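You operate a simulated robot arm through the tools that you are given. There is no shell and no other tool. Be economical: measure what you need, move in short steps, check, and stop when the job is done.

You run a simulated robot arm. Do the job below in one go: nothing can be reset, and whatever is moved stays where it is left.

JOB
Book the roll length on the two slides, reset, run the next length.
Fine: hundreds on the white slide, tens on the black; reset after booking; STOP AT as on the roll card; start last.

Only the result counts: the job must be done as asked and must still hold three seconds after the hand-in. Knocking over, shifting, dropping, spilling or breaking anything else fails it.

ROBOT AND FRAMES
A 6-joint arm with a two-finger gripper, on a carriage that runs on a rail from [-1.197, 0.002] to [1.143, -0.002] (x, y) and turns from -209 to 123 degrees about z. Base frame: it is fixed where the carriage stands at the start and does not move with it; the origin is on the floor, on the carriage's upright axis, x ahead of it, y to its left, z up. Lengths are in m, angles in degrees, forces in N, time in s.
It reaches about 0.949 m from its shoulder. Its first joint turns from -166.0 to 166.0 degrees. Places, roughly: black padlock [-0.5, -2, 0.75]; black ring [3, -0.25, 0.75]; black roll slide [0.6, -0.7, 0.7]; black tag [3.25, 0.75, 1.25]; black tray [0.75, -1.75, 0.5]; brake pedal [1.5, -0.5, 0.2]; chock [1.5, 1.25, 0.25]; cloth end [1.25, -1, 1]; cone lever [2.8, -0.2, 0.7]; counter reset button [0.7, -0.7, 1]; dancer weight [1.8, -1, 1]; gear [0.75, -1.75, 1]; gear card [-0.25, -2, 0.75]; gear cover [0, -1.8, 1]; gear lever [0.1, -2, 0.7]; large roll [1.25, -1, 0.5]. Payload 2.54 kg.
Tool frame: the origin (TCP) lies between the finger pads and is the grasp point; the fingertips stand 0.023 m ahead of it; z points along the fingers, y is the line along which they close. The gripper opens to 0.126 m. The gripper's body begins 0.082 m behind the TCP.
Orientation is told as [roll, pitch, yaw] about the base's x, y, z axes, in that order, counted from this pose: with the fingers straight down and closing along the base's y, the tool's x points along the base's -x, its y along +y and its z along -z.

CONTROLS
- The arm moves only by the tool nudge_tool. Its arguments are lists of equal length, an entry for each row: "fingers": the gripper command, from -1 (fully open) to 1 (shut), values between in proportion; "dp": the shift along the tool's x, y, z in m, a list of three; "rot": the turn, a rotation vector about the tool's x, y, z in degrees, a list of three. In form: {"fingers": [fingers, ...], "dp": [[x, y, z], ...], "rot": [[ax, ay, az], ...]}. A call has 1 to 10 rows; each row shifts and turns the commanded pose from where the row before left it, along the tool's axes as they then stand. Each row takes 0.2 s and may step no farther than 0.05 m and 8.6 degrees from the row before; otherwise, or with a gripper value out of range, the whole call is refused. A pose out of reach is approached as far as the arm can. The call stops where the force on the tool passes 40 N (or 10 N more than at its start, if that is more) or the arm is blocked; 0.2 s more then pass. The fingers move at their own pace and stop on an object; they squeeze with about 20 N. The grip force told is the motor's: it shows also when the fingers shut on nothing. Time passes only in rows, and 0.2 s behind the last, so rows that do not move let the fingers close. The reply holds the time, the measured pose of the TCP, the force on the tool along the base axes, the opening and the grip force, in the units named above and with some noise, with the torque about the TCP (base axes, N m) and any sound that the robot's microphone picked up.
- Cameras (640 x 400 px; columns grow to the right, rows downward): "scene" is now at [0.0426, 0.1347, 1.6293]; the picture's right is [-0.73, -0.69, 0.00], its down [-0.36, 0.38, -0.85] and it looks along [0.58, -0.62, -0.53] (base axes); focal length 286 px, centre (320, 200). "wrist" rides on the gripper at [0.082, 0.014, -0.122] in the tool frame; the picture's right is [-0.17, 0.99, 0.00], its down [-0.79, -0.13, -0.60] and it looks along [-0.59, -0.10, 0.80] (tool axes); focal length 243 px, centre (320, 200). There is no depth. A picture from a camera that has moved, and an enlarged one, comes with that camera's place and axes in the base frame and with its lens.
- camera(camera): a new picture of that camera. No time passes.
- raise_lower(by): slides the trunk up (or, below 0, down) by that many m; the arm and the scene camera ride with it, the base frame stays. It gives what a move gives, with no picture.
- roll_base(legs): drives the robot by 1 to 6 legs, each [ahead, left, turn to the left] in m, m and degrees, along the robot's own axes; the way and the turn of a leg run together, so that a leg with both is an arc; at most 1.5 m and 180 degrees a leg. The arm and the cameras ride along, it lands a little off, and it stops where it bumps. It keeps to its track: a leg is cut to what the track allows. It gives what a move gives.
- turn_head(pan, tilt): turns the head with the scene camera to pan (to the left, within 120 degrees either way) and tilt (down, from -29 to 69), counted from straight ahead of the robot. It gives what a move gives.
- enlarge(camera, box): a new picture of the part [left, top, right, bottom] of that camera's present view, enlarged. No time passes.
- close_job(): hands the job in; it is judged then, once.

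Go step by step. Nothing tells you exact positions but the pictures and the camera data: compare them with the known pose of the tool, close in by small moves and look again before you grip or let go. The budget is 120 turns and 98 pictures, counting those below and the enlarged ones. Unless the task says otherwise, let go and move clear before handing in, and close with one line.

The tools are called after "Emit:" as a command line: name --argument value ..., lists and objects as JSON in quotes. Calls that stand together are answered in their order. nudge_tool: Moves the arm, as the interface text tells. Its arguments: {"type":"object","properties":{"fingers":{"type":"array","items":{"type":"number"}},"dp":{"type":"array","items":{"type":"array","items":{"type":"number"}}},"rot":{"type":"array","items":{"type":"array","items":{"type":"number"}}}},"required":["fingers","dp","rot"]} The other tools are called the same way: raise_lower (by) slides the trunk up or down; roll_base (legs) drives the base; turn_head (pan, tilt) turns the head that bears the scene camera; camera (camera) takes a picture; enlarge (camera, box) takes an enlarged picture of a part of a camera's view; close_job () hands the job in.

At the start:

```text
time_s: 0.0
position: [0.4472, -0.272, 1.3051]
orientation: [-0.1, -0.1, 0.1]
ft_force: [-0.3, -0.1, 0.0]
ft_torque: [0.0, 0.01, 0.0]
width: 0.126
grasp_force: 0.1
trunk travel left (down, up): [-0.425, 0.065]
robot x, y, heading: [-0.0001, -0.0019, -0.2]
head pan, tilt: [-46.6, 32.0]
```

scene: 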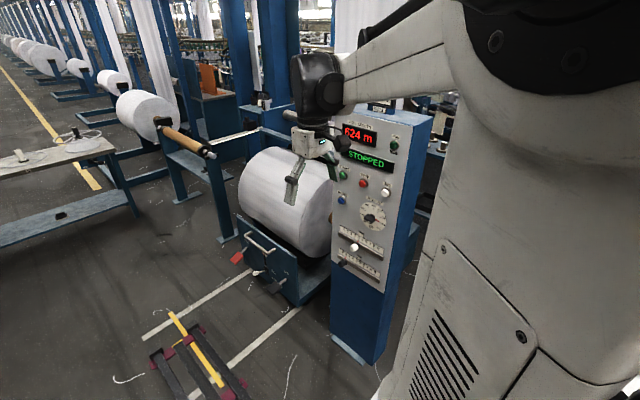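
wrist: 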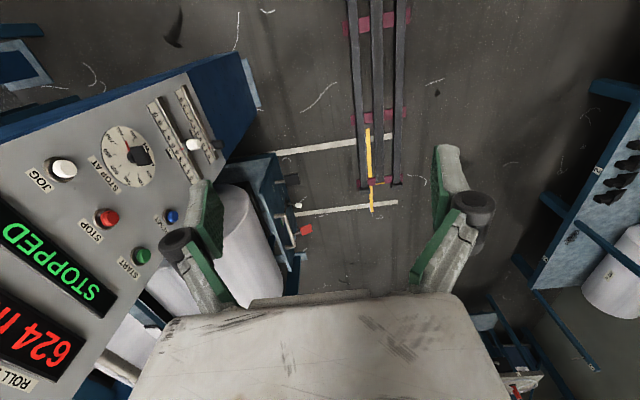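

The panel shows ROLL 624 m and STOPPED, with a dial, several buttons and two slides on it. I'll enlarge the panel to read its labels.

Emit:
enlarge --camera "scene" --box '[320, 90, 440, 300]'

Emit:
enlarge --camera "wrist" --box '[0, 60, 260, 400]'

Emit:
enlarge --camera "scene" --box '[220, 60, 420, 185]'

```text
1.90 times, centred on (380, 195) of scene
camera zoom: at [0.0426, 0.1347, 1.6293], right [-0.73, -0.69, 0.0], down [-0.36, 0.38, -0.85], along [0.58, -0.62, -0.53], focal length 546 px, centre (206, 210)
```

zoom: 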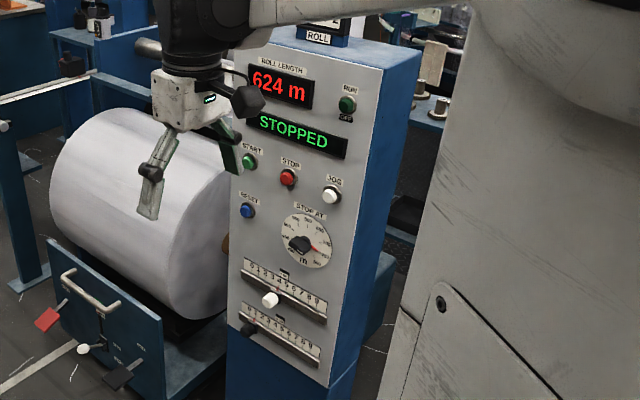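

```text
1.18 times, centred on (130, 230) of wrist
camera zoom: at [0.3648, -0.2605, 1.4264], right [0.17, 0.99, 0.0], down [0.79, -0.13, 0.6], along [0.59, -0.1, -0.8], focal length 285 px, centre (544, 165)
```

zoom: 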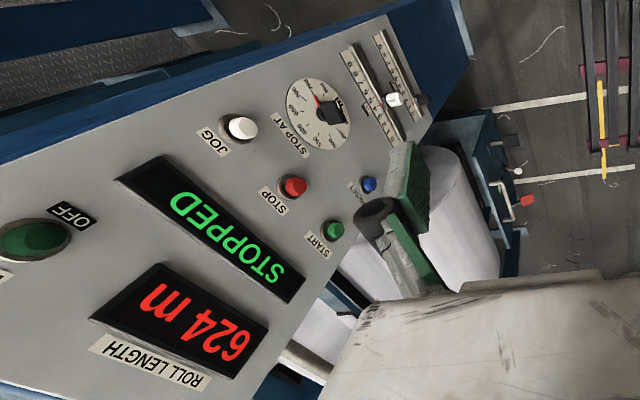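

```text
3.20 times, centred on (320, 122) of scene
camera zoom: at [0.0426, 0.1347, 1.6293], right [-0.73, -0.69, 0.0], down [-0.36, 0.38, -0.85], along [0.58, -0.62, -0.53], focal length 917 px, centre (320, 448)
```

zoom: 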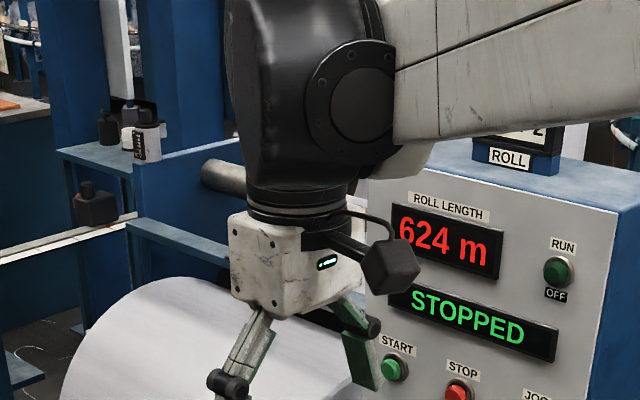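

The button positions from both cameras agree: RESET is at about [0.67,-0.67,0.995] and STOP at [0.57,-0.67,1.11], on a vertical panel facing +y. The arm hides the roll card, so I'll move the arm aside.

Emit:
nudge_tool --fingers '[0, 0.5, 1, 1, 1, 1]' --dp '[[0, 0.05, 0], [0, 0.05, 0], [0, 0.05, 0], [0, 0.05, 0], [0, 0.05, 0], [0, 0.05, 0]]' --rot '[[0, 0, 0], [0, 0, 0], [0, 0, 0], [0, 0, 0], [0, 0, 0], [0, 0, 0]]'

Emit:
camera --camera "scene"

```text
time_s: 1.4
position: [0.4458, 0.0295, 1.3064]
orientation: [-0.1, 0.0, 0.0]
ft_force: [-0.3, 0.2, 0.7]
ft_torque: [0.01, -0.02, -0.05]
width: 0.0
grasp_force: 20.1
trunk travel left (down, up): [-0.425, 0.065]
robot x, y, heading: [0.0006, -0.0044, -0.1]
head pan, tilt: [-46.6, 32.0]
```

```text
92 pictures are left
camera scene: at [0.0423, 0.1341, 1.6296], right [-0.73, -0.68, 0.0], down [-0.36, 0.39, -0.85], along [0.58, -0.62, -0.53], focal length 286 px, centre (320, 200)
```

scene: 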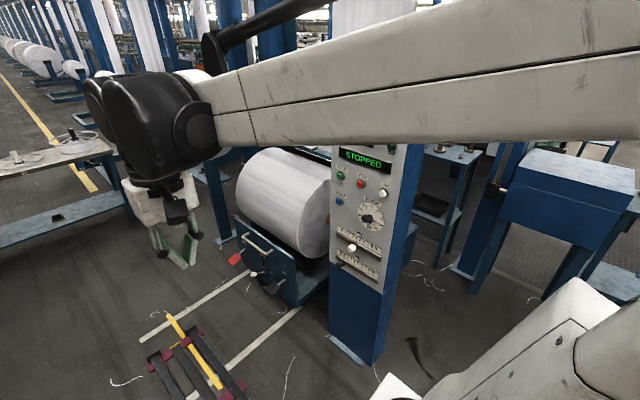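

The forearm still blocks the card. I'll turn the carriage left to swing the arm away, then look back with the head.

Emit:
roll_base --legs '[[0, 0, 60]]'

Emit:
turn_head --pan -110 --tilt 25

Emit:
camera --camera "scene"

```text
time_s: 4.5
position: [0.1895, 0.4045, 1.3057]
orientation: [0.0, 0.0, 61.3]
ft_force: [0.0, 0.8, -0.2]
ft_torque: [-0.01, -0.01, -0.01]
width: 0.0002
grasp_force: 19.4
trunk travel left (down, up): [-0.425, 0.065]
robot x, y, heading: [-0.0062, -0.0009, 60.9]
head pan, tilt: [-46.6, 32.0]
```

```text
time_s: 5.8
position: [0.1871, 0.4049, 1.3062]
orientation: [0.0, 0.0, 61.3]
ft_force: [-0.4, 0.1, 0.3]
ft_torque: [-0.02, 0.04, -0.01]
width: 0.0
grasp_force: 20.4
trunk travel left (down, up): [-0.425, 0.065]
robot x, y, heading: [0.0046, 0.0046, 61.2]
head pan, tilt: [-110.0, 25.0]
```

```text
91 pictures are left
camera scene: at [-0.1231, 0.0091, 1.6404], right [-0.75, -0.66, 0.0], down [-0.28, 0.32, -0.91], along [0.6, -0.68, -0.42], focal length 286 px, centre (320, 200)
```

scene: 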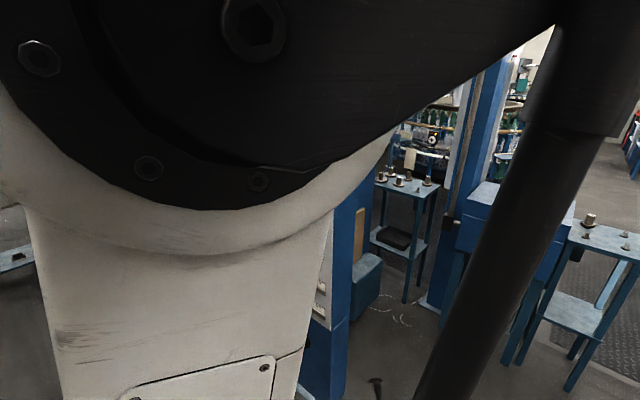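

The camera is now behind the shoulder. I'll turn the other way so it has a clear side.

Emit:
roll_base --legs '[[0, 0, -90], [0, 0, -90]]'

Emit:
turn_head --pan 63 --tilt 28

Emit:
camera --camera "scene"

```text
time_s: 13.9
position: [-0.1918, -0.4034, 1.3056]
orientation: [0.0, 0.1, -119.2]
ft_force: [0.1, 1.3, -0.4]
ft_torque: [0.01, -0.01, 0.0]
width: 0.0001
grasp_force: 20.2
trunk travel left (down, up): [-0.425, 0.065]
robot x, y, heading: [-0.0004, 0.0009, -119.0]
head pan, tilt: [-110.0, 25.0]
```

```text
time_s: 16.5
position: [-0.1931, -0.4032, 1.3069]
orientation: [0.0, 0.0, -119.2]
ft_force: [-0.7, -0.6, 0.5]
ft_torque: [0.01, 0.01, -0.02]
width: 0.0
grasp_force: 20.3
trunk travel left (down, up): [-0.425, 0.065]
robot x, y, heading: [-0.0026, -0.0002, -119.1]
head pan, tilt: [63.0, 28.0]
```

```text
90 pictures are left
camera scene: at [0.2362, -0.156, 1.6356], right [-0.83, -0.56, 0.0], down [-0.26, 0.39, -0.88], along [0.49, -0.73, -0.47], focal length 286 px, centre (320, 200)
```

scene: 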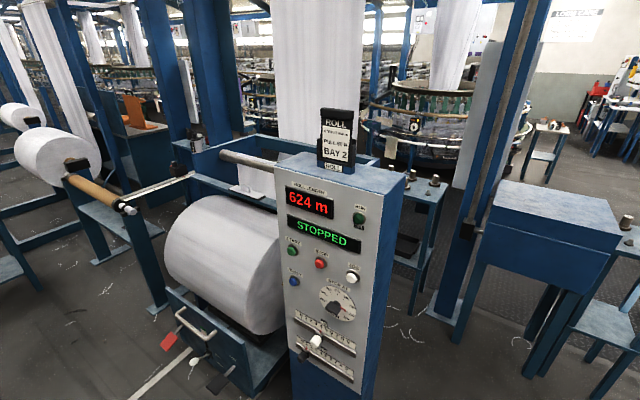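

The view is clear now. I'll enlarge the roll card and the panel.

Emit:
enlarge --camera "scene" --box '[305, 100, 369, 180]'

Emit:
enlarge --camera "scene" --box '[270, 180, 390, 255]'

Emit:
enlarge --camera "scene" --box '[275, 260, 379, 390]'

```text
5.00 times, centred on (337, 140) of scene
camera zoom: at [0.2362, -0.156, 1.6356], right [-0.83, -0.56, 0.0], down [-0.26, 0.39, -0.88], along [0.49, -0.73, -0.47], focal length 1432 px, centre (235, 500)
```

zoom: 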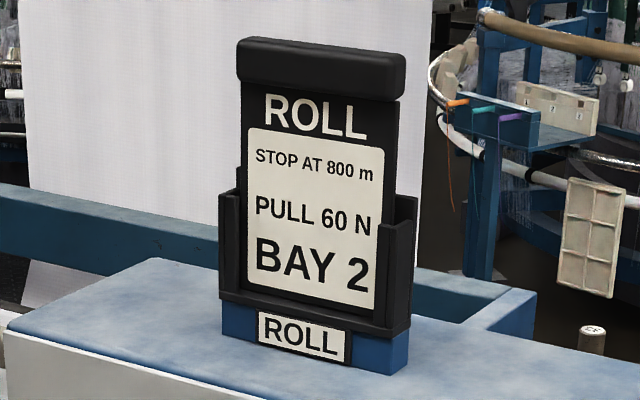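

```text
5.33 times, centred on (330, 218) of scene
camera zoom: at [0.2362, -0.156, 1.6356], right [-0.83, -0.56, 0.0], down [-0.26, 0.39, -0.88], along [0.49, -0.73, -0.47], focal length 1528 px, centre (267, 107)
```

zoom: 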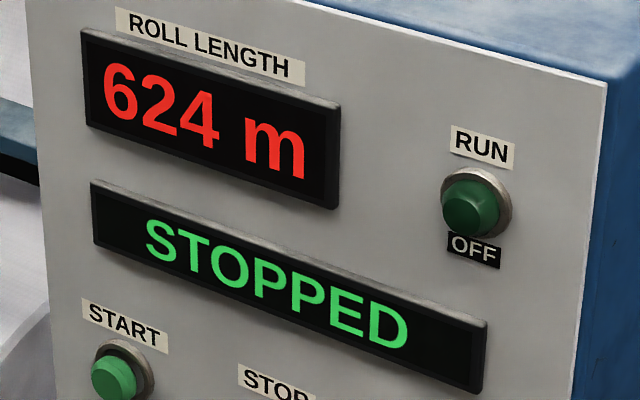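

```text
3.08 times, centred on (327, 325) of scene
camera zoom: at [0.2362, -0.156, 1.6356], right [-0.83, -0.56, 0.0], down [-0.26, 0.39, -0.88], along [0.49, -0.73, -0.47], focal length 882 px, centre (298, -185)
```

zoom: 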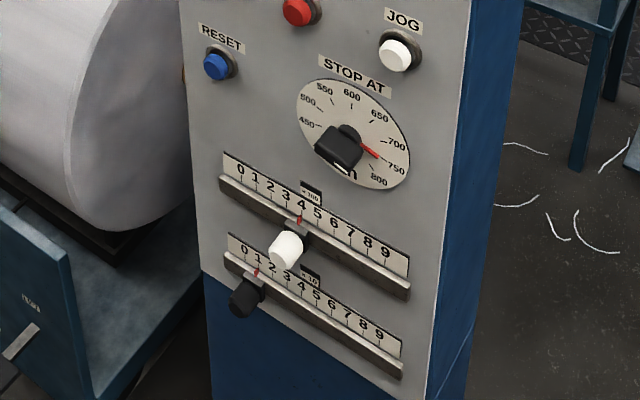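

The card says STOP AT 800 m. White is at 4 and must go to 6, black is at about 1 and must go to 2, and the dial is at about 730. I'll put the robot in a working position.

Emit:
roll_base --legs '[[0, 0, 59], [0.075, 0.13, 0]]'

Emit:
turn_head --pan 0 --tilt 35

Emit:
nudge_tool --fingers '[1, 1, 1, 1, 1, 1, 1, 1, 1, 1]' --dp '[[0, 0, 0], [0, 0, 0], [0, 0, 0], [0, 0, 0], [0, 0, 0], [0, 0, 0], [0, 0, 0], [0, 0, 0], [0, 0, 0], [0, 0, 0]]' --rot '[[0, 0, 8.5], [0, 0, 8.5], [0, 0, 8.5], [0, 0, 8.5], [0, 0, 8.5], [0, 0, 8.5], [0, 0, 8.5], [0, 0, 8.5], [0, 0, 8.5], [0, 0, 8.5]]'

Emit:
camera --camera "scene"

```text
time_s: 20.5
position: [0.391, -0.3747, 1.306]
orientation: [0.1, 0.0, -60.7]
ft_force: [-0.1, -1.0, -0.3]
ft_torque: [-0.01, 0.04, 0.01]
width: 0.0
grasp_force: 19.6
trunk travel left (down, up): [-0.425, 0.065]
robot x, y, heading: [0.1482, 0.0027, -60.6]
head pan, tilt: [63.0, 28.0]
```

```text
time_s: 21.8
position: [0.3911, -0.3742, 1.3059]
orientation: [0.0, 0.0, -60.7]
ft_force: [0.2, -0.9, 0.3]
ft_torque: [-0.03, -0.01, 0.01]
width: 0.0
grasp_force: 19.8
trunk travel left (down, up): [-0.425, 0.065]
robot x, y, heading: [0.1499, 0.0005, -60.8]
head pan, tilt: [0.0, 35.0]
```

```text
time_s: 24.0
position: [0.3905, -0.3749, 1.3067]
orientation: [-0.1, 0.0, -145.7]
ft_force: [0.8, -0.1, 0.5]
ft_torque: [0.02, -0.02, 0.01]
width: 0.0001
grasp_force: 20.3
trunk travel left (down, up): [-0.425, 0.065]
robot x, y, heading: [0.1488, 0.0002, -61.0]
head pan, tilt: [0.0, 35.0]
```

```text
86 pictures are left
camera scene: at [0.3563, 0.0381, 1.6246], right [-0.87, -0.49, 0.0], down [-0.28, 0.5, -0.82], along [0.4, -0.71, -0.57], focal length 286 px, centre (320, 200)
```

scene: 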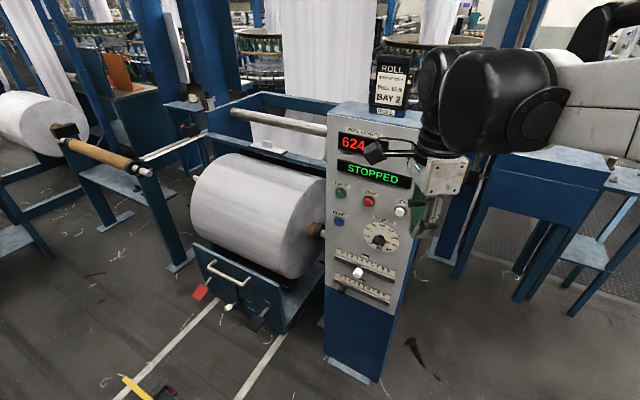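

The camera has a clear view past the arm. I'll keep turning the tool about its z axis so that the wrist camera ends up on top once it is tipped.

Emit:
nudge_tool --fingers '[1, 1, 1, 1, 1, 1, 1, 1, 1, 1]' --dp '[[0, 0, 0], [0, 0, 0], [0, 0, 0], [0, 0, 0], [0, 0, 0], [0, 0, 0], [0, 0, 0], [0, 0, 0], [0, 0, 0], [0, 0, 0]]' --rot '[[0, 0, 8.5], [0, 0, 8.5], [0, 0, 8.5], [0, 0, 8.5], [0, 0, 8.5], [0, 0, 8.5], [0, 0, 8.5], [0, 0, 8.5], [0, 0, 8.5], [0, 0, 8.5]]'

Emit:
nudge_tool --fingers '[1, 1, 1, 1, 1]' --dp '[[0, 0, 0], [0, 0, 0], [0, 0, 0], [0, 0, 0], [0, 0, 0]]' --rot '[[0, 0, 8], [0, 0, 8], [0, 0, 8], [0, 0, 8], [0, 0, 7.3]]'

```text
time_s: 26.2
position: [0.3839, -0.3781, 1.3069]
orientation: [-0.2, -0.1, 129.5]
ft_force: [0.1, 0.4, 0.1]
ft_torque: [0.0, 0.0, -0.05]
width: 0.0
grasp_force: 19.6
out of reach, approached as far as the arm can: row 10
trunk travel left (down, up): [-0.425, 0.065]
robot x, y, heading: [0.1458, -0.0017, -60.8]
head pan, tilt: [0.0, 35.0]
```

```text
time_s: 27.6
position: [0.1599, -0.4374, 1.3064]
orientation: [-0.7, 0.1, 96.6]
ft_force: [0.4, -0.3, -0.3]
ft_torque: [0.05, 0.0, 0.04]
width: 0.0003
grasp_force: 19.7
out of reach, approached as far as the arm can: row 1, 2, 3, 4, 5
trunk travel left (down, up): [-0.425, 0.065]
robot x, y, heading: [0.1482, -0.0027, -60.6]
head pan, tilt: [0.0, 35.0]
stopped in row 5: the arm was blocked; the commanded pose is now the measured one
```

Joint 6 is at its limit this way. I'll unwind to yaw 0, which leaves the camera on the side, fingers closing vertically, and suits the dial knob.

Emit:
nudge_tool --fingers '[1, 1, 1, 1, 1, 1, 1, 1, 1, 1]' --dp '[[0, 0, 0], [0, 0, 0], [0, 0, 0], [0, 0, 0], [0, 0, 0], [0, 0, 0], [0, 0, 0], [0, 0, 0], [0, 0, 0], [0, 0, 0]]' --rot '[[0, 0, -8.5], [0, 0, -8.5], [0, 0, -8.5], [0, 0, -8.5], [0, 0, -8.5], [0, 0, -8.5], [0, 0, -8.5], [0, 0, -8.5], [0, 0, -8.5], [0, 0, -8.5]]'

Emit:
nudge_tool --fingers '[1, 1, 1, 1, 1, 1, 1, 1, 1, 1]' --dp '[[0, 0, 0], [0, 0, 0], [0, 0, 0], [0, 0, 0], [0, 0, 0], [0, 0, 0], [0, 0, 0], [0, 0, 0], [0, 0, 0], [0, 0, 0]]' --rot '[[0, 0, -8.5], [0, 0, -8.5], [0, 0, -8.5], [0, 0, -8.5], [0, 0, -8.5], [0, 0, -8.5], [0, 0, -8.5], [0, 0, -8.5], [0, 0, -8.5], [0, 0, -8.5]]'

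Emit:
nudge_tool --fingers '[1, 1, 1, 1, 1, 1, 1, 1, 1, 1]' --dp '[[0, 0, 0], [0, 0, 0], [0, 0, 0], [0, 0, 0], [0, 0, 0], [0, 0, 0], [0, 0, 0], [0, 0, 0], [0, 0, 0], [0, 0, 0]]' --rot '[[0, 0, -8.5], [0, 0, -8.5], [0, 0, -8.5], [0, 0, -8.5], [0, 0, -8.5], [0, 0, -8.5], [0, 0, -8.5], [0, 0, -8.5], [0, 0, -8.5], [0, 0, -8.5]]'

```text
time_s: 29.8
position: [0.1563, -0.4366, 1.3073]
orientation: [0.0, 0.8, -178.7]
ft_force: [-0.4, -0.1, -0.3]
ft_torque: [0.04, -0.03, -0.02]
width: 0.0
grasp_force: 20.3
trunk travel left (down, up): [-0.425, 0.065]
robot x, y, heading: [0.1492, -0.001, -60.7]
head pan, tilt: [0.0, 35.0]
```

```text
time_s: 32.0
position: [0.155, -0.4367, 1.3068]
orientation: [0.7, -0.1, -93.8]
ft_force: [0.6, 0.1, 0.1]
ft_torque: [-0.03, 0.03, -0.01]
width: 0.0
grasp_force: 20.0
trunk travel left (down, up): [-0.425, 0.065]
robot x, y, heading: [0.1482, -0.0007, -60.7]
head pan, tilt: [0.0, 35.0]
```

```text
time_s: 34.2
position: [0.1556, -0.4361, 1.3066]
orientation: [0.1, -0.7, -8.8]
ft_force: [-0.5, -0.1, 0.3]
ft_torque: [0.0, -0.02, -0.03]
width: 0.0002
grasp_force: 20.3
trunk travel left (down, up): [-0.425, 0.065]
robot x, y, heading: [0.1446, 0.0018, -60.6]
head pan, tilt: [0.0, 35.0]
```

Now I'll tip the tool to point along -y.

Emit:
nudge_tool --fingers '[1, 1, 1, 1, 1, 1, 1, 1, 1, 1]' --dp '[[-0.02, 0, 0], [-0.02, 0, 0], [-0.02, 0, 0], [-0.02, 0, 0], [-0.02, 0, 0], [-0.02, 0, 0], [-0.02, 0, 0], [-0.02, 0, 0], [-0.02, 0, 0], [-0.02, 0, 0]]' --rot '[[0, 0, -8.5], [8.5, 0, 0], [8.5, 0, 0], [8.5, 0, 0], [8.5, 0, 0], [8.5, 0, 0], [8.5, 0, 0], [8.5, 0, 0], [8.5, 0, 0], [8.5, 0, 0]]'

Emit:
nudge_tool --fingers '[1, 1]' --dp '[[-0.02, 0, 0], [-0.02, 0, 0]]' --rot '[[7, 0, 0], [6.5, 0, 0]]'

Emit:
raise_lower --by -0.2

Emit:
camera --camera "scene"

Emit:
camera --camera "wrist"

```text
time_s: 36.4
position: [0.3546, -0.4418, 1.3087]
orientation: [-76.5, -0.7, -0.6]
ft_force: [-0.1, -1.0, 0.0]
ft_torque: [-0.02, 0.01, -0.02]
width: 0.0
grasp_force: 20.1
trunk travel left (down, up): [-0.425, 0.065]
robot x, y, heading: [0.1507, 0.0038, -60.8]
head pan, tilt: [0.0, 35.0]
```

```text
time_s: 37.0
position: [0.3927, -0.4422, 1.3104]
orientation: [-90.1, -0.8, -0.7]
ft_force: [0.1, -0.8, -0.1]
ft_torque: [0.0, -0.01, 0.02]
width: 0.0
grasp_force: 19.9
trunk travel left (down, up): [-0.425, 0.065]
robot x, y, heading: [0.1455, -0.0024, -60.8]
head pan, tilt: [0.0, 35.0]
```

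```text
time_s: 39.2
position: [0.3918, -0.4413, 1.1102]
orientation: [-90.0, -0.8, -0.8]
ft_force: [0.8, -0.5, -0.6]
ft_torque: [0.02, 0.0, 0.0]
width: 0.0001
grasp_force: 20.3
trunk travel left (down, up): [-0.225, 0.265]
robot x, y, heading: [0.1471, -0.0022, -60.7]
head pan, tilt: [0.0, 35.0]
```

```text
85 pictures are left
camera scene: at [0.3563, 0.0382, 1.4247], right [-0.87, -0.49, 0.0], down [-0.28, 0.5, -0.82], along [0.4, -0.71, -0.57], focal length 286 px, centre (320, 200)
```

scene: 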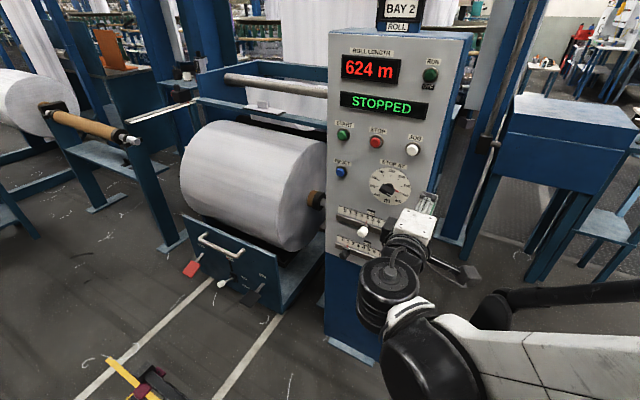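

```text
84 pictures are left
camera wrist: at [0.3119, -0.3202, 1.0944], right [0.18, 0.0, -0.98], down [0.8, 0.59, 0.14], along [0.58, -0.81, 0.11], focal length 243 px, centre (320, 200)
```

wrist: 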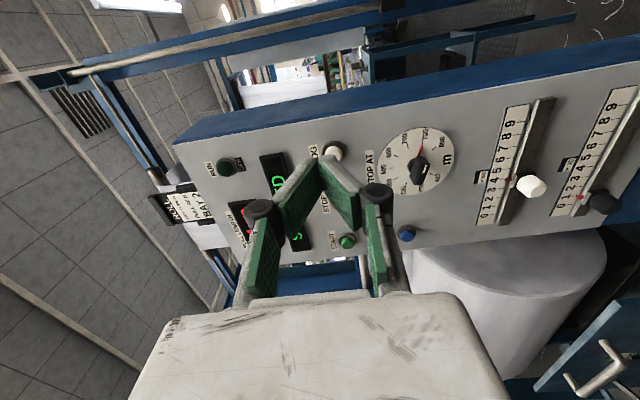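

Good working pose. I'll enlarge both views of the slides and dial to measure them.

Emit:
enlarge --camera "scene" --box '[325, 150, 425, 265]'

Emit:
enlarge --camera "wrist" --box '[370, 80, 640, 250]'

```text
3.48 times, centred on (375, 208) of scene
camera zoom: at [0.3563, 0.0382, 1.4247], right [-0.87, -0.49, 0.0], down [-0.28, 0.5, -0.82], along [0.4, -0.71, -0.57], focal length 996 px, centre (129, 174)
```

zoom: 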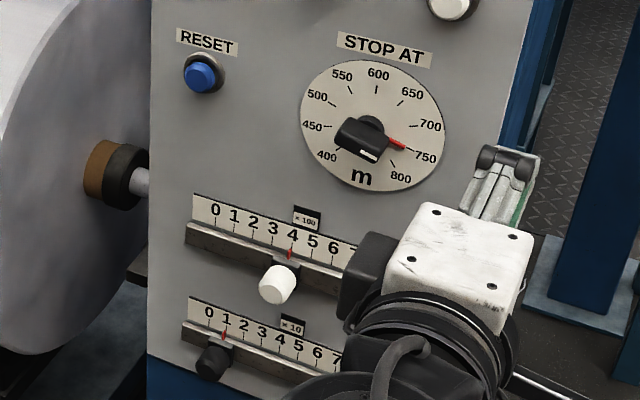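

```text
2.35 times, centred on (505, 165) of wrist
camera zoom: at [0.3119, -0.3202, 1.0944], right [0.18, 0.0, -0.98], down [0.8, 0.59, 0.14], along [0.58, -0.81, 0.11], focal length 571 px, centre (-115, 282)
```

zoom: 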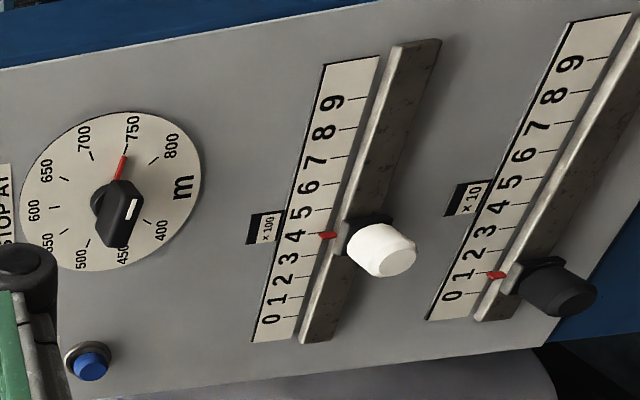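

White knob is at about [0.584,-0.65,0.798] on 4, black at about [0.644,-0.65,0.663] on 1, with about 0.02 m per digit. I'll move in front of the white knob with the fingers part open.

Emit:
nudge_tool --fingers '[0, -0.1, -0.1, -0.1, -0.1, -0.1, -0.1, -0.1, -0.1, -0.1]' --dp '[[-0.024, 0.039, 0], [-0.024, 0.039, 0], [-0.024, 0.039, 0], [-0.024, 0.039, 0], [-0.024, 0.039, 0], [-0.024, 0.039, 0], [-0.024, 0.039, 0], [-0.024, 0.039, 0], [0, 0, 0.05], [0, 0, 0.05]]' --rot '[[0, 0, 0], [0, 0, 0], [0, 0, 0], [0, 0, 0], [0, 0, 0], [0, 0, 0], [0, 0, 0], [0, 0, 0], [0, 0, 0], [0, 0, 0]]'

Emit:
camera --camera "scene"

Emit:
camera --camera "wrist"

```text
time_s: 41.4
position: [0.6439, -0.574, 0.8997]
orientation: [-90.2, -0.7, -0.7]
ft_force: [-0.5, 0.6, 0.0]
ft_torque: [0.02, -0.01, -0.01]
width: 0.0692
grasp_force: 0.1
out of reach, approached as far as the arm can: row 3, 4, 5, 6, 7, 8
trunk travel left (down, up): [-0.225, 0.265]
robot x, y, heading: [0.1466, 0.0016, -60.9]
head pan, tilt: [0.0, 35.0]
```

```text
81 pictures are left
camera scene: at [0.3565, 0.0393, 1.4246], right [-0.87, -0.49, 0.0], down [-0.28, 0.5, -0.82], along [0.4, -0.71, -0.57], focal length 286 px, centre (320, 200)
```

scene: 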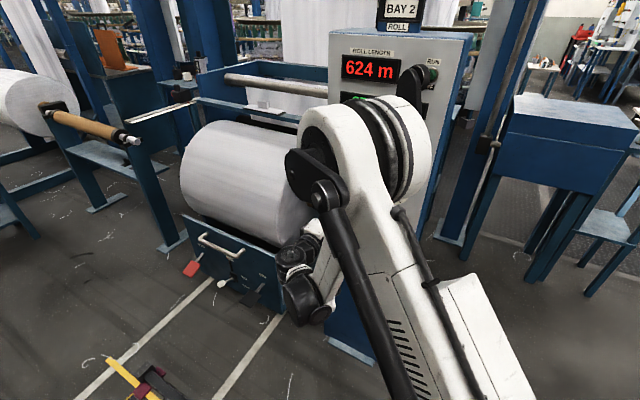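

```text
80 pictures are left
camera wrist: at [0.5626, -0.4529, 0.884], right [0.18, 0.0, -0.98], down [0.8, 0.59, 0.14], along [0.58, -0.81, 0.11], focal length 243 px, centre (320, 200)
```

wrist: 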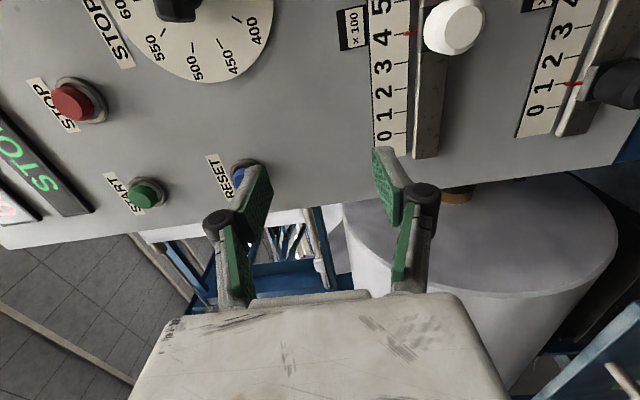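

The arm was folded too close, and the elbow is crowding the panel. I'll move the base back along the rail by 0.12 m and lower the trunk by 0.1 m.

Emit:
roll_base --legs '[[-0.0585, -0.105, 0]]'

Emit:
raise_lower --by -0.1

Emit:
nudge_tool --fingers '[-0.1, -0.1]' --dp '[[-0.02, 0, 0], [-0.02, 0, 0]]' --rot '[[0, 0, 0], [0, 0, 0]]'

Emit:
camera --camera "scene"

Emit:
camera --camera "wrist"

```text
time_s: 42.6
position: [0.5241, -0.5734, 0.8982]
orientation: [-90.0, -0.8, -0.5]
ft_force: [0.3, 0.1, 0.2]
ft_torque: [0.02, -0.01, 0.01]
width: 0.0691
grasp_force: 0.0
trunk travel left (down, up): [-0.225, 0.265]
robot x, y, heading: [0.0292, -0.0014, -60.5]
head pan, tilt: [0.0, 35.0]
```

```text
time_s: 43.9
position: [0.522, -0.5733, 0.799]
orientation: [-90.1, -0.7, -0.6]
ft_force: [-0.1, -0.4, 0.0]
ft_torque: [-0.02, -0.01, -0.03]
width: 0.0695
grasp_force: 0.1
trunk travel left (down, up): [-0.125, 0.365]
robot x, y, heading: [0.0283, -0.0013, -60.5]
head pan, tilt: [0.0, 35.0]
```

```text
time_s: 44.5
position: [0.5633, -0.575, 0.8001]
orientation: [-90.0, -0.7, -0.7]
ft_force: [-0.7, 0.1, 0.1]
ft_torque: [-0.02, -0.03, 0.04]
width: 0.0693
grasp_force: 0.1
trunk travel left (down, up): [-0.125, 0.365]
robot x, y, heading: [0.0283, -0.0035, -60.7]
head pan, tilt: [0.0, 35.0]
```

```text
79 pictures are left
camera scene: at [0.2358, 0.0386, 1.3247], right [-0.87, -0.49, 0.0], down [-0.28, 0.5, -0.82], along [0.4, -0.71, -0.57], focal length 286 px, centre (320, 200)
```

scene: 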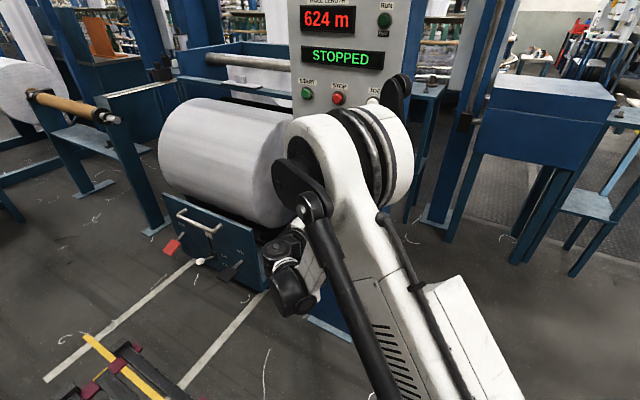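

```text
78 pictures are left
camera wrist: at [0.483, -0.4533, 0.7849], right [0.18, 0.0, -0.98], down [0.8, 0.59, 0.14], along [0.58, -0.81, 0.11], focal length 243 px, centre (320, 200)
```

wrist: 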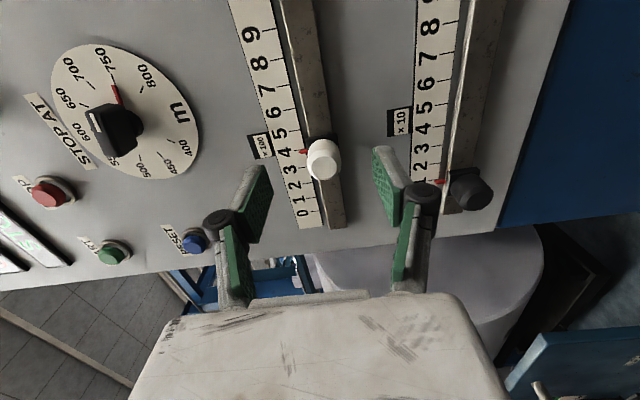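

The white knob lines up at x≈0.583, z≈0.80. I'll shift +0.02 in x and advance with the fingers open.

Emit:
nudge_tool --fingers '[-0.1, -0.1, -0.1]' --dp '[[-0.02, 0.0, 0], [0, 0, 0.03], [0, 0, 0.03]]' --rot '[[0, 0, 0], [0, 0, 0], [0, 0, 0]]'

Emit:
camera --camera "wrist"

```text
time_s: 45.3
position: [0.5847, -0.6344, 0.7991]
orientation: [-90.2, -0.7, -0.6]
ft_force: [-0.6, 0.2, -0.4]
ft_torque: [0.01, -0.02, -0.03]
width: 0.0692
grasp_force: 0.2
trunk travel left (down, up): [-0.125, 0.365]
robot x, y, heading: [0.0283, 0.001, -60.7]
head pan, tilt: [0.0, 35.0]
```

```text
77 pictures are left
camera wrist: at [0.5039, -0.5139, 0.784], right [0.18, 0.0, -0.98], down [0.8, 0.59, 0.14], along [0.58, -0.81, 0.11], focal length 243 px, centre (320, 200)
```

wrist: 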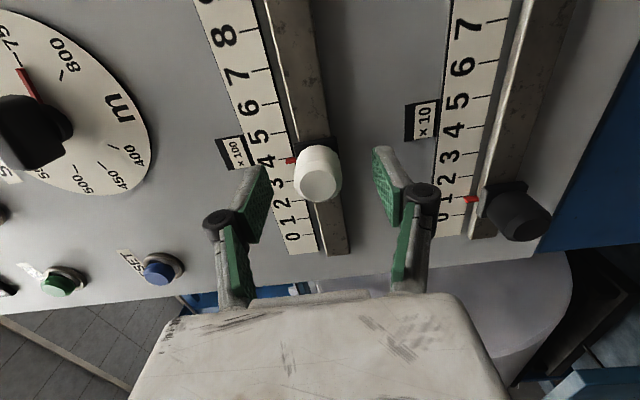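

The knob is centred between the pads. I'll move in another 10 mm and close.

Emit:
nudge_tool --fingers '[-0.1, 0.4, 1, 1, 1]' --dp '[[0, 0, 0.01], [0, 0, 0], [0, 0, 0], [0, 0, 0], [0, 0, 0]]' --rot '[[0, 0, 0], [0, 0, 0], [0, 0, 0], [0, 0, 0], [0, 0, 0]]'

Emit:
camera --camera "wrist"

```text
time_s: 46.5
position: [0.5836, -0.646, 0.8004]
orientation: [-90.1, -0.7, -0.6]
ft_force: [2.9, -7.2, 11.1]
ft_torque: [-0.22, 0.73, 0.66]
width: 0.0307
grasp_force: 45.8
trunk travel left (down, up): [-0.125, 0.365]
robot x, y, heading: [0.0265, -0.0007, -60.5]
head pan, tilt: [0.0, 35.0]
```

```text
76 pictures are left
camera wrist: at [0.5026, -0.5242, 0.7844], right [0.18, 0.0, -0.98], down [0.8, 0.59, 0.14], along [0.58, -0.81, 0.11], focal length 243 px, centre (320, 200)
```

wrist: 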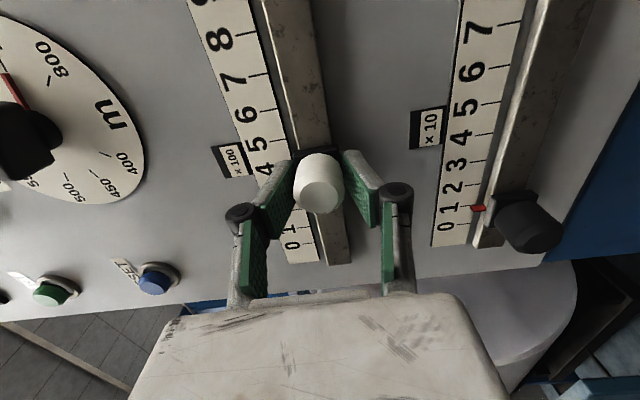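

The knob is gripped at 31 mm. I'll slide it 0.04 m towards -x, to 6.

Emit:
nudge_tool --fingers '[1, 1, 1, 1, 1]' --dp '[[0.01, 0, 0], [0.01, 0, 0], [0.01, 0, 0], [0.01, 0, 0], [0, 0, 0]]' --rot '[[0, 0, 0], [0, 0, 0], [0, 0, 0], [0, 0, 0], [0, 0, 0]]'

Emit:
enlarge --camera "wrist" --box '[180, 0, 420, 270]'

```text
time_s: 47.7
position: [0.5424, -0.6457, 0.7995]
orientation: [-90.1, -0.8, -0.5]
ft_force: [1.2, 0.0, 6.0]
ft_torque: [-0.1, 0.68, -0.04]
width: 0.0304
grasp_force: 45.2
trunk travel left (down, up): [-0.125, 0.365]
robot x, y, heading: [0.0326, 0.0027, -60.7]
head pan, tilt: [0.0, 35.0]
```

```text
1.48 times, centred on (300, 135) of wrist
camera zoom: at [0.4619, -0.5241, 0.7845], right [0.18, 0.0, -0.98], down [0.8, 0.59, 0.14], along [0.58, -0.81, 0.11], focal length 359 px, centre (350, 296)
```

zoom: 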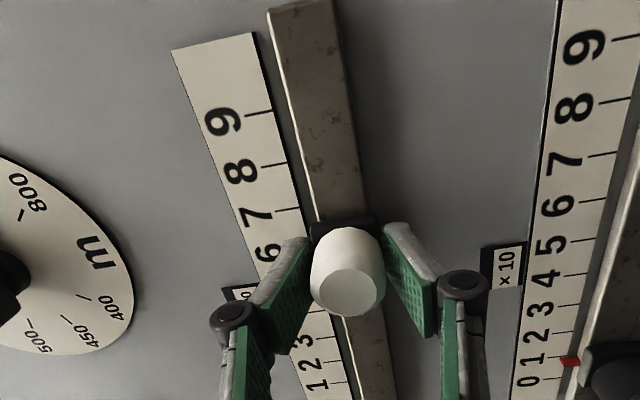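

Moved. I'll open the fingers, back off and check the pointer.

Emit:
nudge_tool --fingers '[0.2, -0.1, -0.1, -0.1, -0.1]' --dp '[[0, 0, 0], [0, 0, 0], [0, 0, 0], [0, 0, -0.035], [0, 0, -0.035]]' --rot '[[0, 0, 0], [0, 0, 0], [0, 0, 0], [0, 0, 0], [0, 0, 0]]'

Emit:
camera --camera "wrist"

Emit:
enlarge --camera "wrist" --box '[220, 40, 370, 240]'

```text
time_s: 48.9
position: [0.5428, -0.5766, 0.8011]
orientation: [-89.9, -0.7, -0.7]
ft_force: [-0.4, -0.2, -0.1]
ft_torque: [-0.03, 0.02, -0.02]
width: 0.0692
grasp_force: 0.0
trunk travel left (down, up): [-0.125, 0.365]
robot x, y, heading: [0.0247, -0.0026, -60.5]
head pan, tilt: [0.0, 35.0]
```

```text
74 pictures are left
camera wrist: at [0.4614, -0.4549, 0.7854], right [0.18, 0.0, -0.98], down [0.8, 0.59, 0.14], along [0.58, -0.81, 0.11], focal length 243 px, centre (320, 200)
```

wrist: 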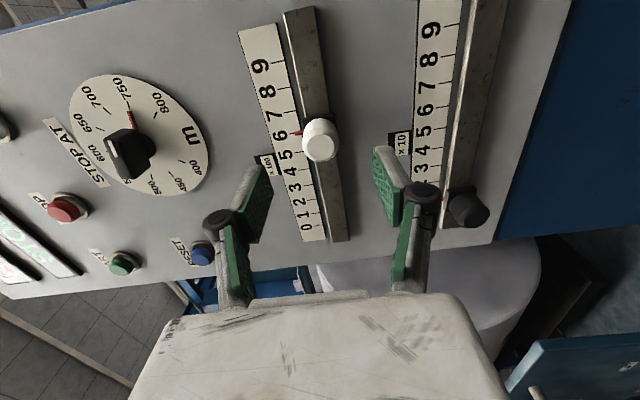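

```text
2.00 times, centred on (295, 140) of wrist
camera zoom: at [0.4614, -0.4549, 0.7854], right [0.18, 0.0, -0.98], down [0.8, 0.59, 0.14], along [0.58, -0.81, 0.11], focal length 485 px, centre (370, 320)
```

zoom: 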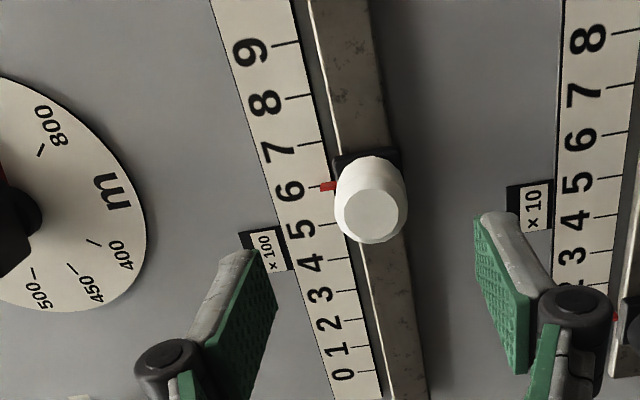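

The white pointer sits on the 6 tick. Next is the black knob.

Emit:
nudge_tool --fingers '[-0.1, -0.1, -0.1, -0.1, -0.1]' --dp '[[-0.0253, 0.0343, 0], [-0.0253, 0.0343, 0], [-0.0253, 0.0343, 0], [-0.0253, 0.0343, 0], [0, 0, 0]]' --rot '[[0, 0, 0], [0, 0, 0], [0, 0, 0], [0, 0, 0], [0, 0, 0]]'

Emit:
camera --camera "wrist"

```text
time_s: 50.1
position: [0.647, -0.5754, 0.6652]
orientation: [-90.0, -0.6, -0.7]
ft_force: [-0.1, 0.1, -0.5]
ft_torque: [-0.02, 0.0, 0.01]
width: 0.0694
grasp_force: 0.0
trunk travel left (down, up): [-0.125, 0.365]
robot x, y, heading: [0.0258, 0.0025, -60.3]
head pan, tilt: [0.0, 35.0]
```

```text
72 pictures are left
camera wrist: at [0.5668, -0.4536, 0.6493], right [0.18, 0.0, -0.98], down [0.8, 0.59, 0.14], along [0.58, -0.81, 0.11], focal length 243 px, centre (320, 200)
```

wrist: 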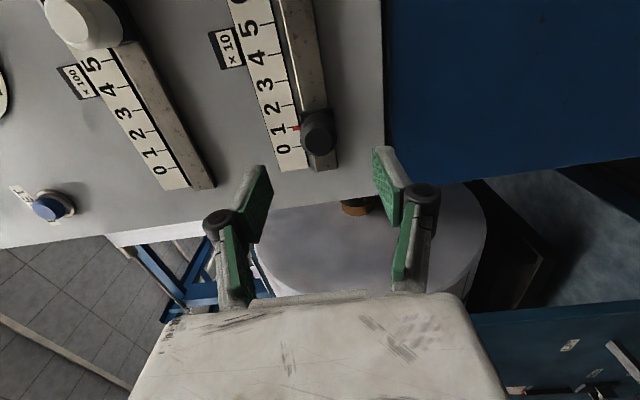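

The black knob is at x≈0.6425, z≈0.665. I'll shift slightly, advance and grip.

Emit:
nudge_tool --fingers '[-0.1, -0.1, -0.1, 0.4, 1, 1, 1]' --dp '[[0.0045, 0.0, 0], [0, 0, 0.035], [0, 0, 0.035], [0, 0, 0], [0, 0, 0], [0, 0, 0], [0, 0, 0]]' --rot '[[0, 0, 0], [0, 0, 0], [0, 0, 0], [0, 0, 0], [0, 0, 0], [0, 0, 0], [0, 0, 0]]'

Emit:
camera --camera "wrist"

```text
time_s: 51.7
position: [0.642, -0.6458, 0.6651]
orientation: [-90.1, -0.8, -0.6]
ft_force: [3.0, -5.7, 11.4]
ft_torque: [-0.19, 0.86, 0.91]
width: 0.0304
grasp_force: 45.0
trunk travel left (down, up): [-0.125, 0.365]
robot x, y, heading: [0.0238, -0.0014, -60.5]
head pan, tilt: [0.0, 35.0]
```

```text
71 pictures are left
camera wrist: at [0.561, -0.5238, 0.6494], right [0.18, 0.0, -0.98], down [0.8, 0.59, 0.14], along [0.58, -0.81, 0.11], focal length 243 px, centre (320, 200)
```

wrist: 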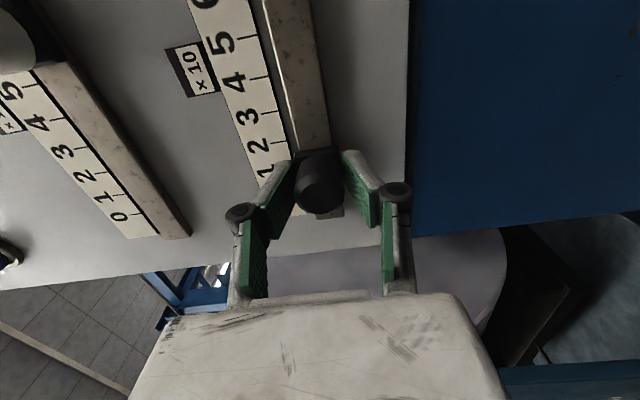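

Gripped. I'll slide it 0.02 m to 2, release, back off and check.

Emit:
nudge_tool --fingers '[1, 1, 1, 0.2, -0.1, -0.1, -0.1, -0.1]' --dp '[[0.01, 0, 0], [0.01, 0, 0], [0, 0, 0], [0, 0, 0], [0, 0, 0], [0, 0, 0], [0, 0, -0.035], [0, 0, -0.035]]' --rot '[[0, 0, 0], [0, 0, 0], [0, 0, 0], [0, 0, 0], [0, 0, 0], [0, 0, 0], [0, 0, 0], [0, 0, 0]]'

Emit:
enlarge --camera "wrist" --box '[180, 0, 400, 200]'

```text
time_s: 53.5
position: [0.6205, -0.575, 0.6632]
orientation: [-89.9, -0.7, -0.7]
ft_force: [-0.7, 0.2, 0.0]
ft_torque: [-0.02, -0.01, -0.01]
width: 0.0691
grasp_force: 0.1
trunk travel left (down, up): [-0.125, 0.365]
robot x, y, heading: [0.0289, 0.0026, -60.8]
head pan, tilt: [0.0, 35.0]
```

```text
2.00 times, centred on (290, 100) of wrist
camera zoom: at [0.5394, -0.4538, 0.6474], right [0.18, 0.0, -0.98], down [0.8, 0.59, 0.14], along [0.58, -0.81, 0.11], focal length 485 px, centre (380, 400)
```

zoom: 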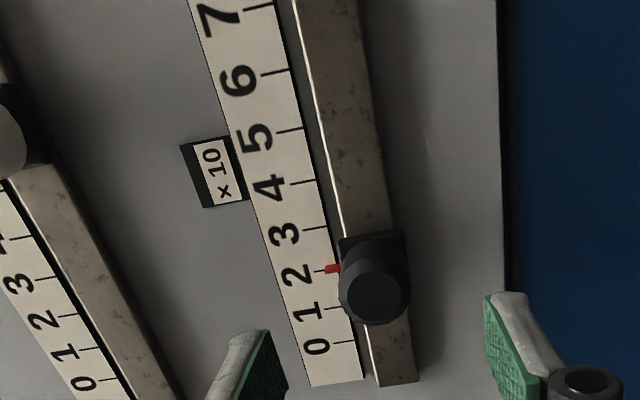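

Black is on 2. I'll raise the trunk, close the fingers and line up with RESET.

Emit:
raise_lower --by 0.29

Emit:
nudge_tool --fingers '[0.5, 1, 1, 1]' --dp '[[-0.025, -0.022, 0], [-0.025, -0.021, 0], [0, 0, 0], [0, 0, 0]]' --rot '[[0, 0, 0], [0, 0, 0], [0, 0, 0], [0, 0, 0]]'

Emit:
camera --camera "wrist"

Emit:
camera --camera "scene"

```text
time_s: 56.5
position: [0.6213, -0.5743, 0.9523]
orientation: [-89.9, -0.7, -0.6]
ft_force: [0.2, 0.2, 0.4]
ft_torque: [0.01, 0.04, -0.01]
width: 0.0696
grasp_force: 0.1
trunk travel left (down, up): [-0.415, 0.075]
robot x, y, heading: [0.0247, 0.0007, -60.8]
head pan, tilt: [0.0, 35.0]
```

```text
time_s: 57.5
position: [0.6732, -0.5759, 0.9954]
orientation: [-89.9, -0.7, -0.6]
ft_force: [-1.5, -0.3, 0.8]
ft_torque: [-0.03, -0.01, -0.01]
width: 0.0
grasp_force: 19.6
trunk travel left (down, up): [-0.415, 0.075]
robot x, y, heading: [0.0295, 0.0026, -60.8]
head pan, tilt: [0.0, 35.0]
```

```text
69 pictures are left
camera wrist: at [0.5908, -0.4543, 0.9805], right [0.18, 0.0, -0.98], down [0.8, 0.59, 0.14], along [0.58, -0.81, 0.11], focal length 243 px, centre (320, 200)
```

wrist: 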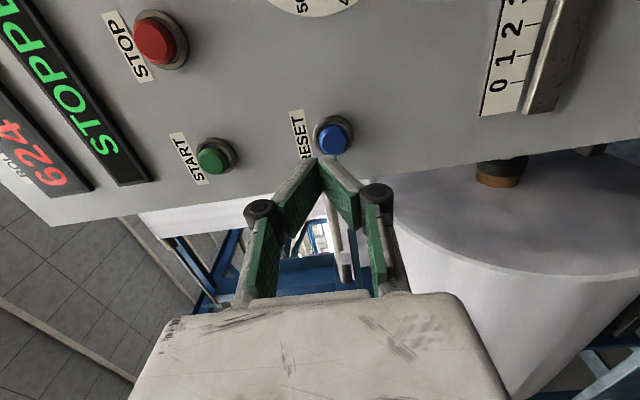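

```text
68 pictures are left
camera scene: at [0.2359, 0.0385, 1.6146], right [-0.87, -0.49, 0.0], down [-0.28, 0.5, -0.82], along [0.4, -0.71, -0.57], focal length 286 px, centre (320, 200)
```

scene: 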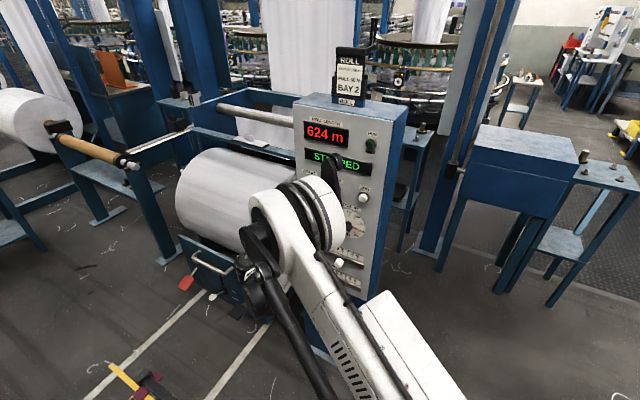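

RESET looks about 10 mm lower than the tool. I'll adjust and get closer.

Emit:
nudge_tool --fingers '[1, 1]' --dp '[[-0.003, 0.009, 0.02], [0, 0, 0.02]]' --rot '[[0, 0, 0], [0, 0, 0]]'

Emit:
enlarge --camera "wrist" --box '[200, 80, 440, 240]'

```text
time_s: 58.0
position: [0.6736, -0.6161, 0.9859]
orientation: [-90.1, -0.7, -0.6]
ft_force: [0.5, 0.7, -0.3]
ft_torque: [-0.02, 0.0, -0.04]
width: 0.0
grasp_force: 20.2
trunk travel left (down, up): [-0.415, 0.075]
robot x, y, heading: [0.0275, -0.0008, -60.6]
head pan, tilt: [0.0, 35.0]
```

```text
2.50 times, centred on (320, 160) of wrist
camera zoom: at [0.5926, -0.494, 0.9708], right [0.18, 0.0, -0.98], down [0.8, 0.59, 0.14], along [0.58, -0.81, 0.11], focal length 606 px, centre (320, 300)
```

zoom: 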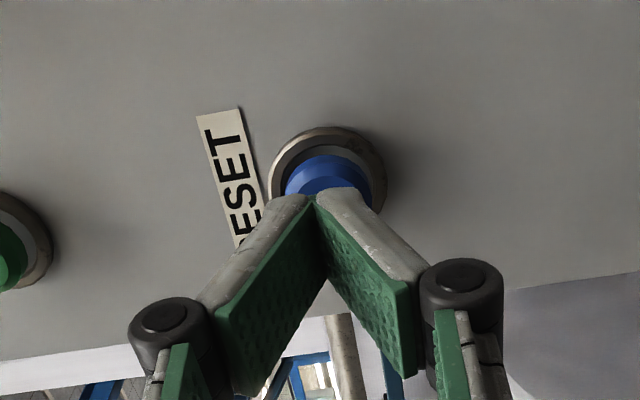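

Aligned with RESET, so I'll press in small steps.

Emit:
nudge_tool --fingers '[1, 1, 1, 1]' --dp '[[-0.003, 0.001, 0.015], [0, 0, 0.01], [0, 0, 0.005], [0, 0, 0.004]]' --rot '[[0, 0, 0], [0, 0, 0], [0, 0, 0], [0, 0, 0]]'

Emit:
enlarge --camera "scene" --box '[270, 90, 410, 190]'

```text
time_s: 59.0
position: [0.6755, -0.6468, 0.9856]
orientation: [-89.9, -0.7, -0.6]
ft_force: [-4.9, 15.1, -3.3]
ft_torque: [0.07, -0.01, -0.01]
width: 0.0061
grasp_force: 28.6
trunk travel left (down, up): [-0.415, 0.075]
robot x, y, heading: [0.0263, -0.0015, -60.5]
head pan, tilt: [0.0, 35.0]
heard: click
```

```text
4.00 times, centred on (340, 140) of scene
camera zoom: at [0.2358, 0.0398, 1.6146], right [-0.87, -0.49, 0.0], down [-0.28, 0.5, -0.82], along [0.4, -0.71, -0.57], focal length 1146 px, centre (240, 440)
```

zoom: 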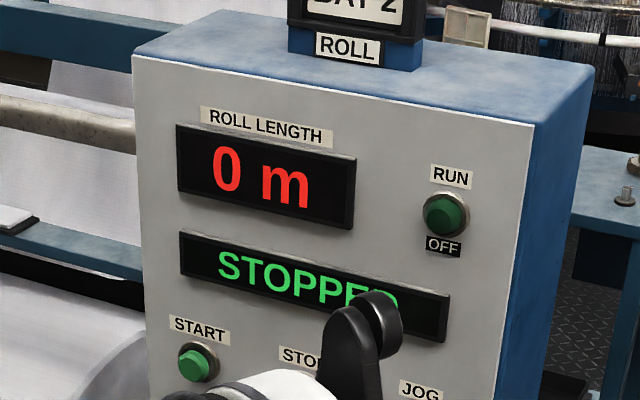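

RESET clicked and the display reads 0 m. The dial centre is at about [0.528, -0.69, 0.973], so I'll back off, open and go in front of it.

Emit:
nudge_tool --fingers '[1, 1, 0.3, -0.1, -0.1, -0.1]' --dp '[[0, 0, -0.04], [0, 0, -0.045], [0.049, 0.004, 0], [0.049, 0.004, 0], [0.049, 0.004, 0], [0, 0, 0]]' --rot '[[0, 0, 0], [0, 0, 0], [0, 0, 0], [0, 0, 0], [0, 0, 0], [0, 0, 0]]'

Emit:
camera --camera "wrist"

Emit:
camera --camera "scene"

```text
time_s: 60.5
position: [0.548, -0.5761, 0.9838]
orientation: [-90.1, -0.6, -0.7]
ft_force: [-0.5, 0.1, -0.1]
ft_torque: [-0.01, -0.02, 0.0]
width: 0.0694
grasp_force: 0.1
out of reach, approached as far as the arm can: row 5
trunk travel left (down, up): [-0.415, 0.075]
robot x, y, heading: [0.0272, 0.0003, -60.8]
head pan, tilt: [0.0, 35.0]
```

```text
65 pictures are left
camera wrist: at [0.4682, -0.4546, 0.9687], right [0.18, 0.0, -0.98], down [0.8, 0.59, 0.14], along [0.58, -0.81, 0.11], focal length 243 px, centre (320, 200)
```

wrist: 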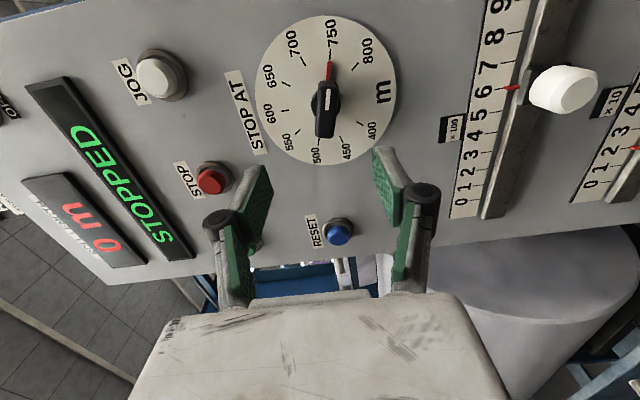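

```text
64 pictures are left
camera scene: at [0.2357, 0.0385, 1.6147], right [-0.87, -0.49, 0.0], down [-0.28, 0.5, -0.82], along [0.4, -0.71, -0.57], focal length 286 px, centre (320, 200)
```

scene: 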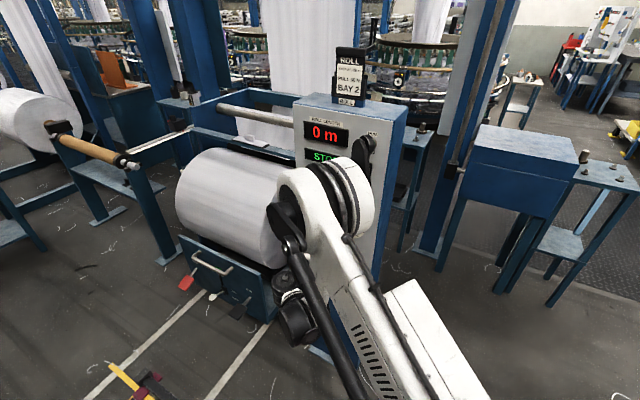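

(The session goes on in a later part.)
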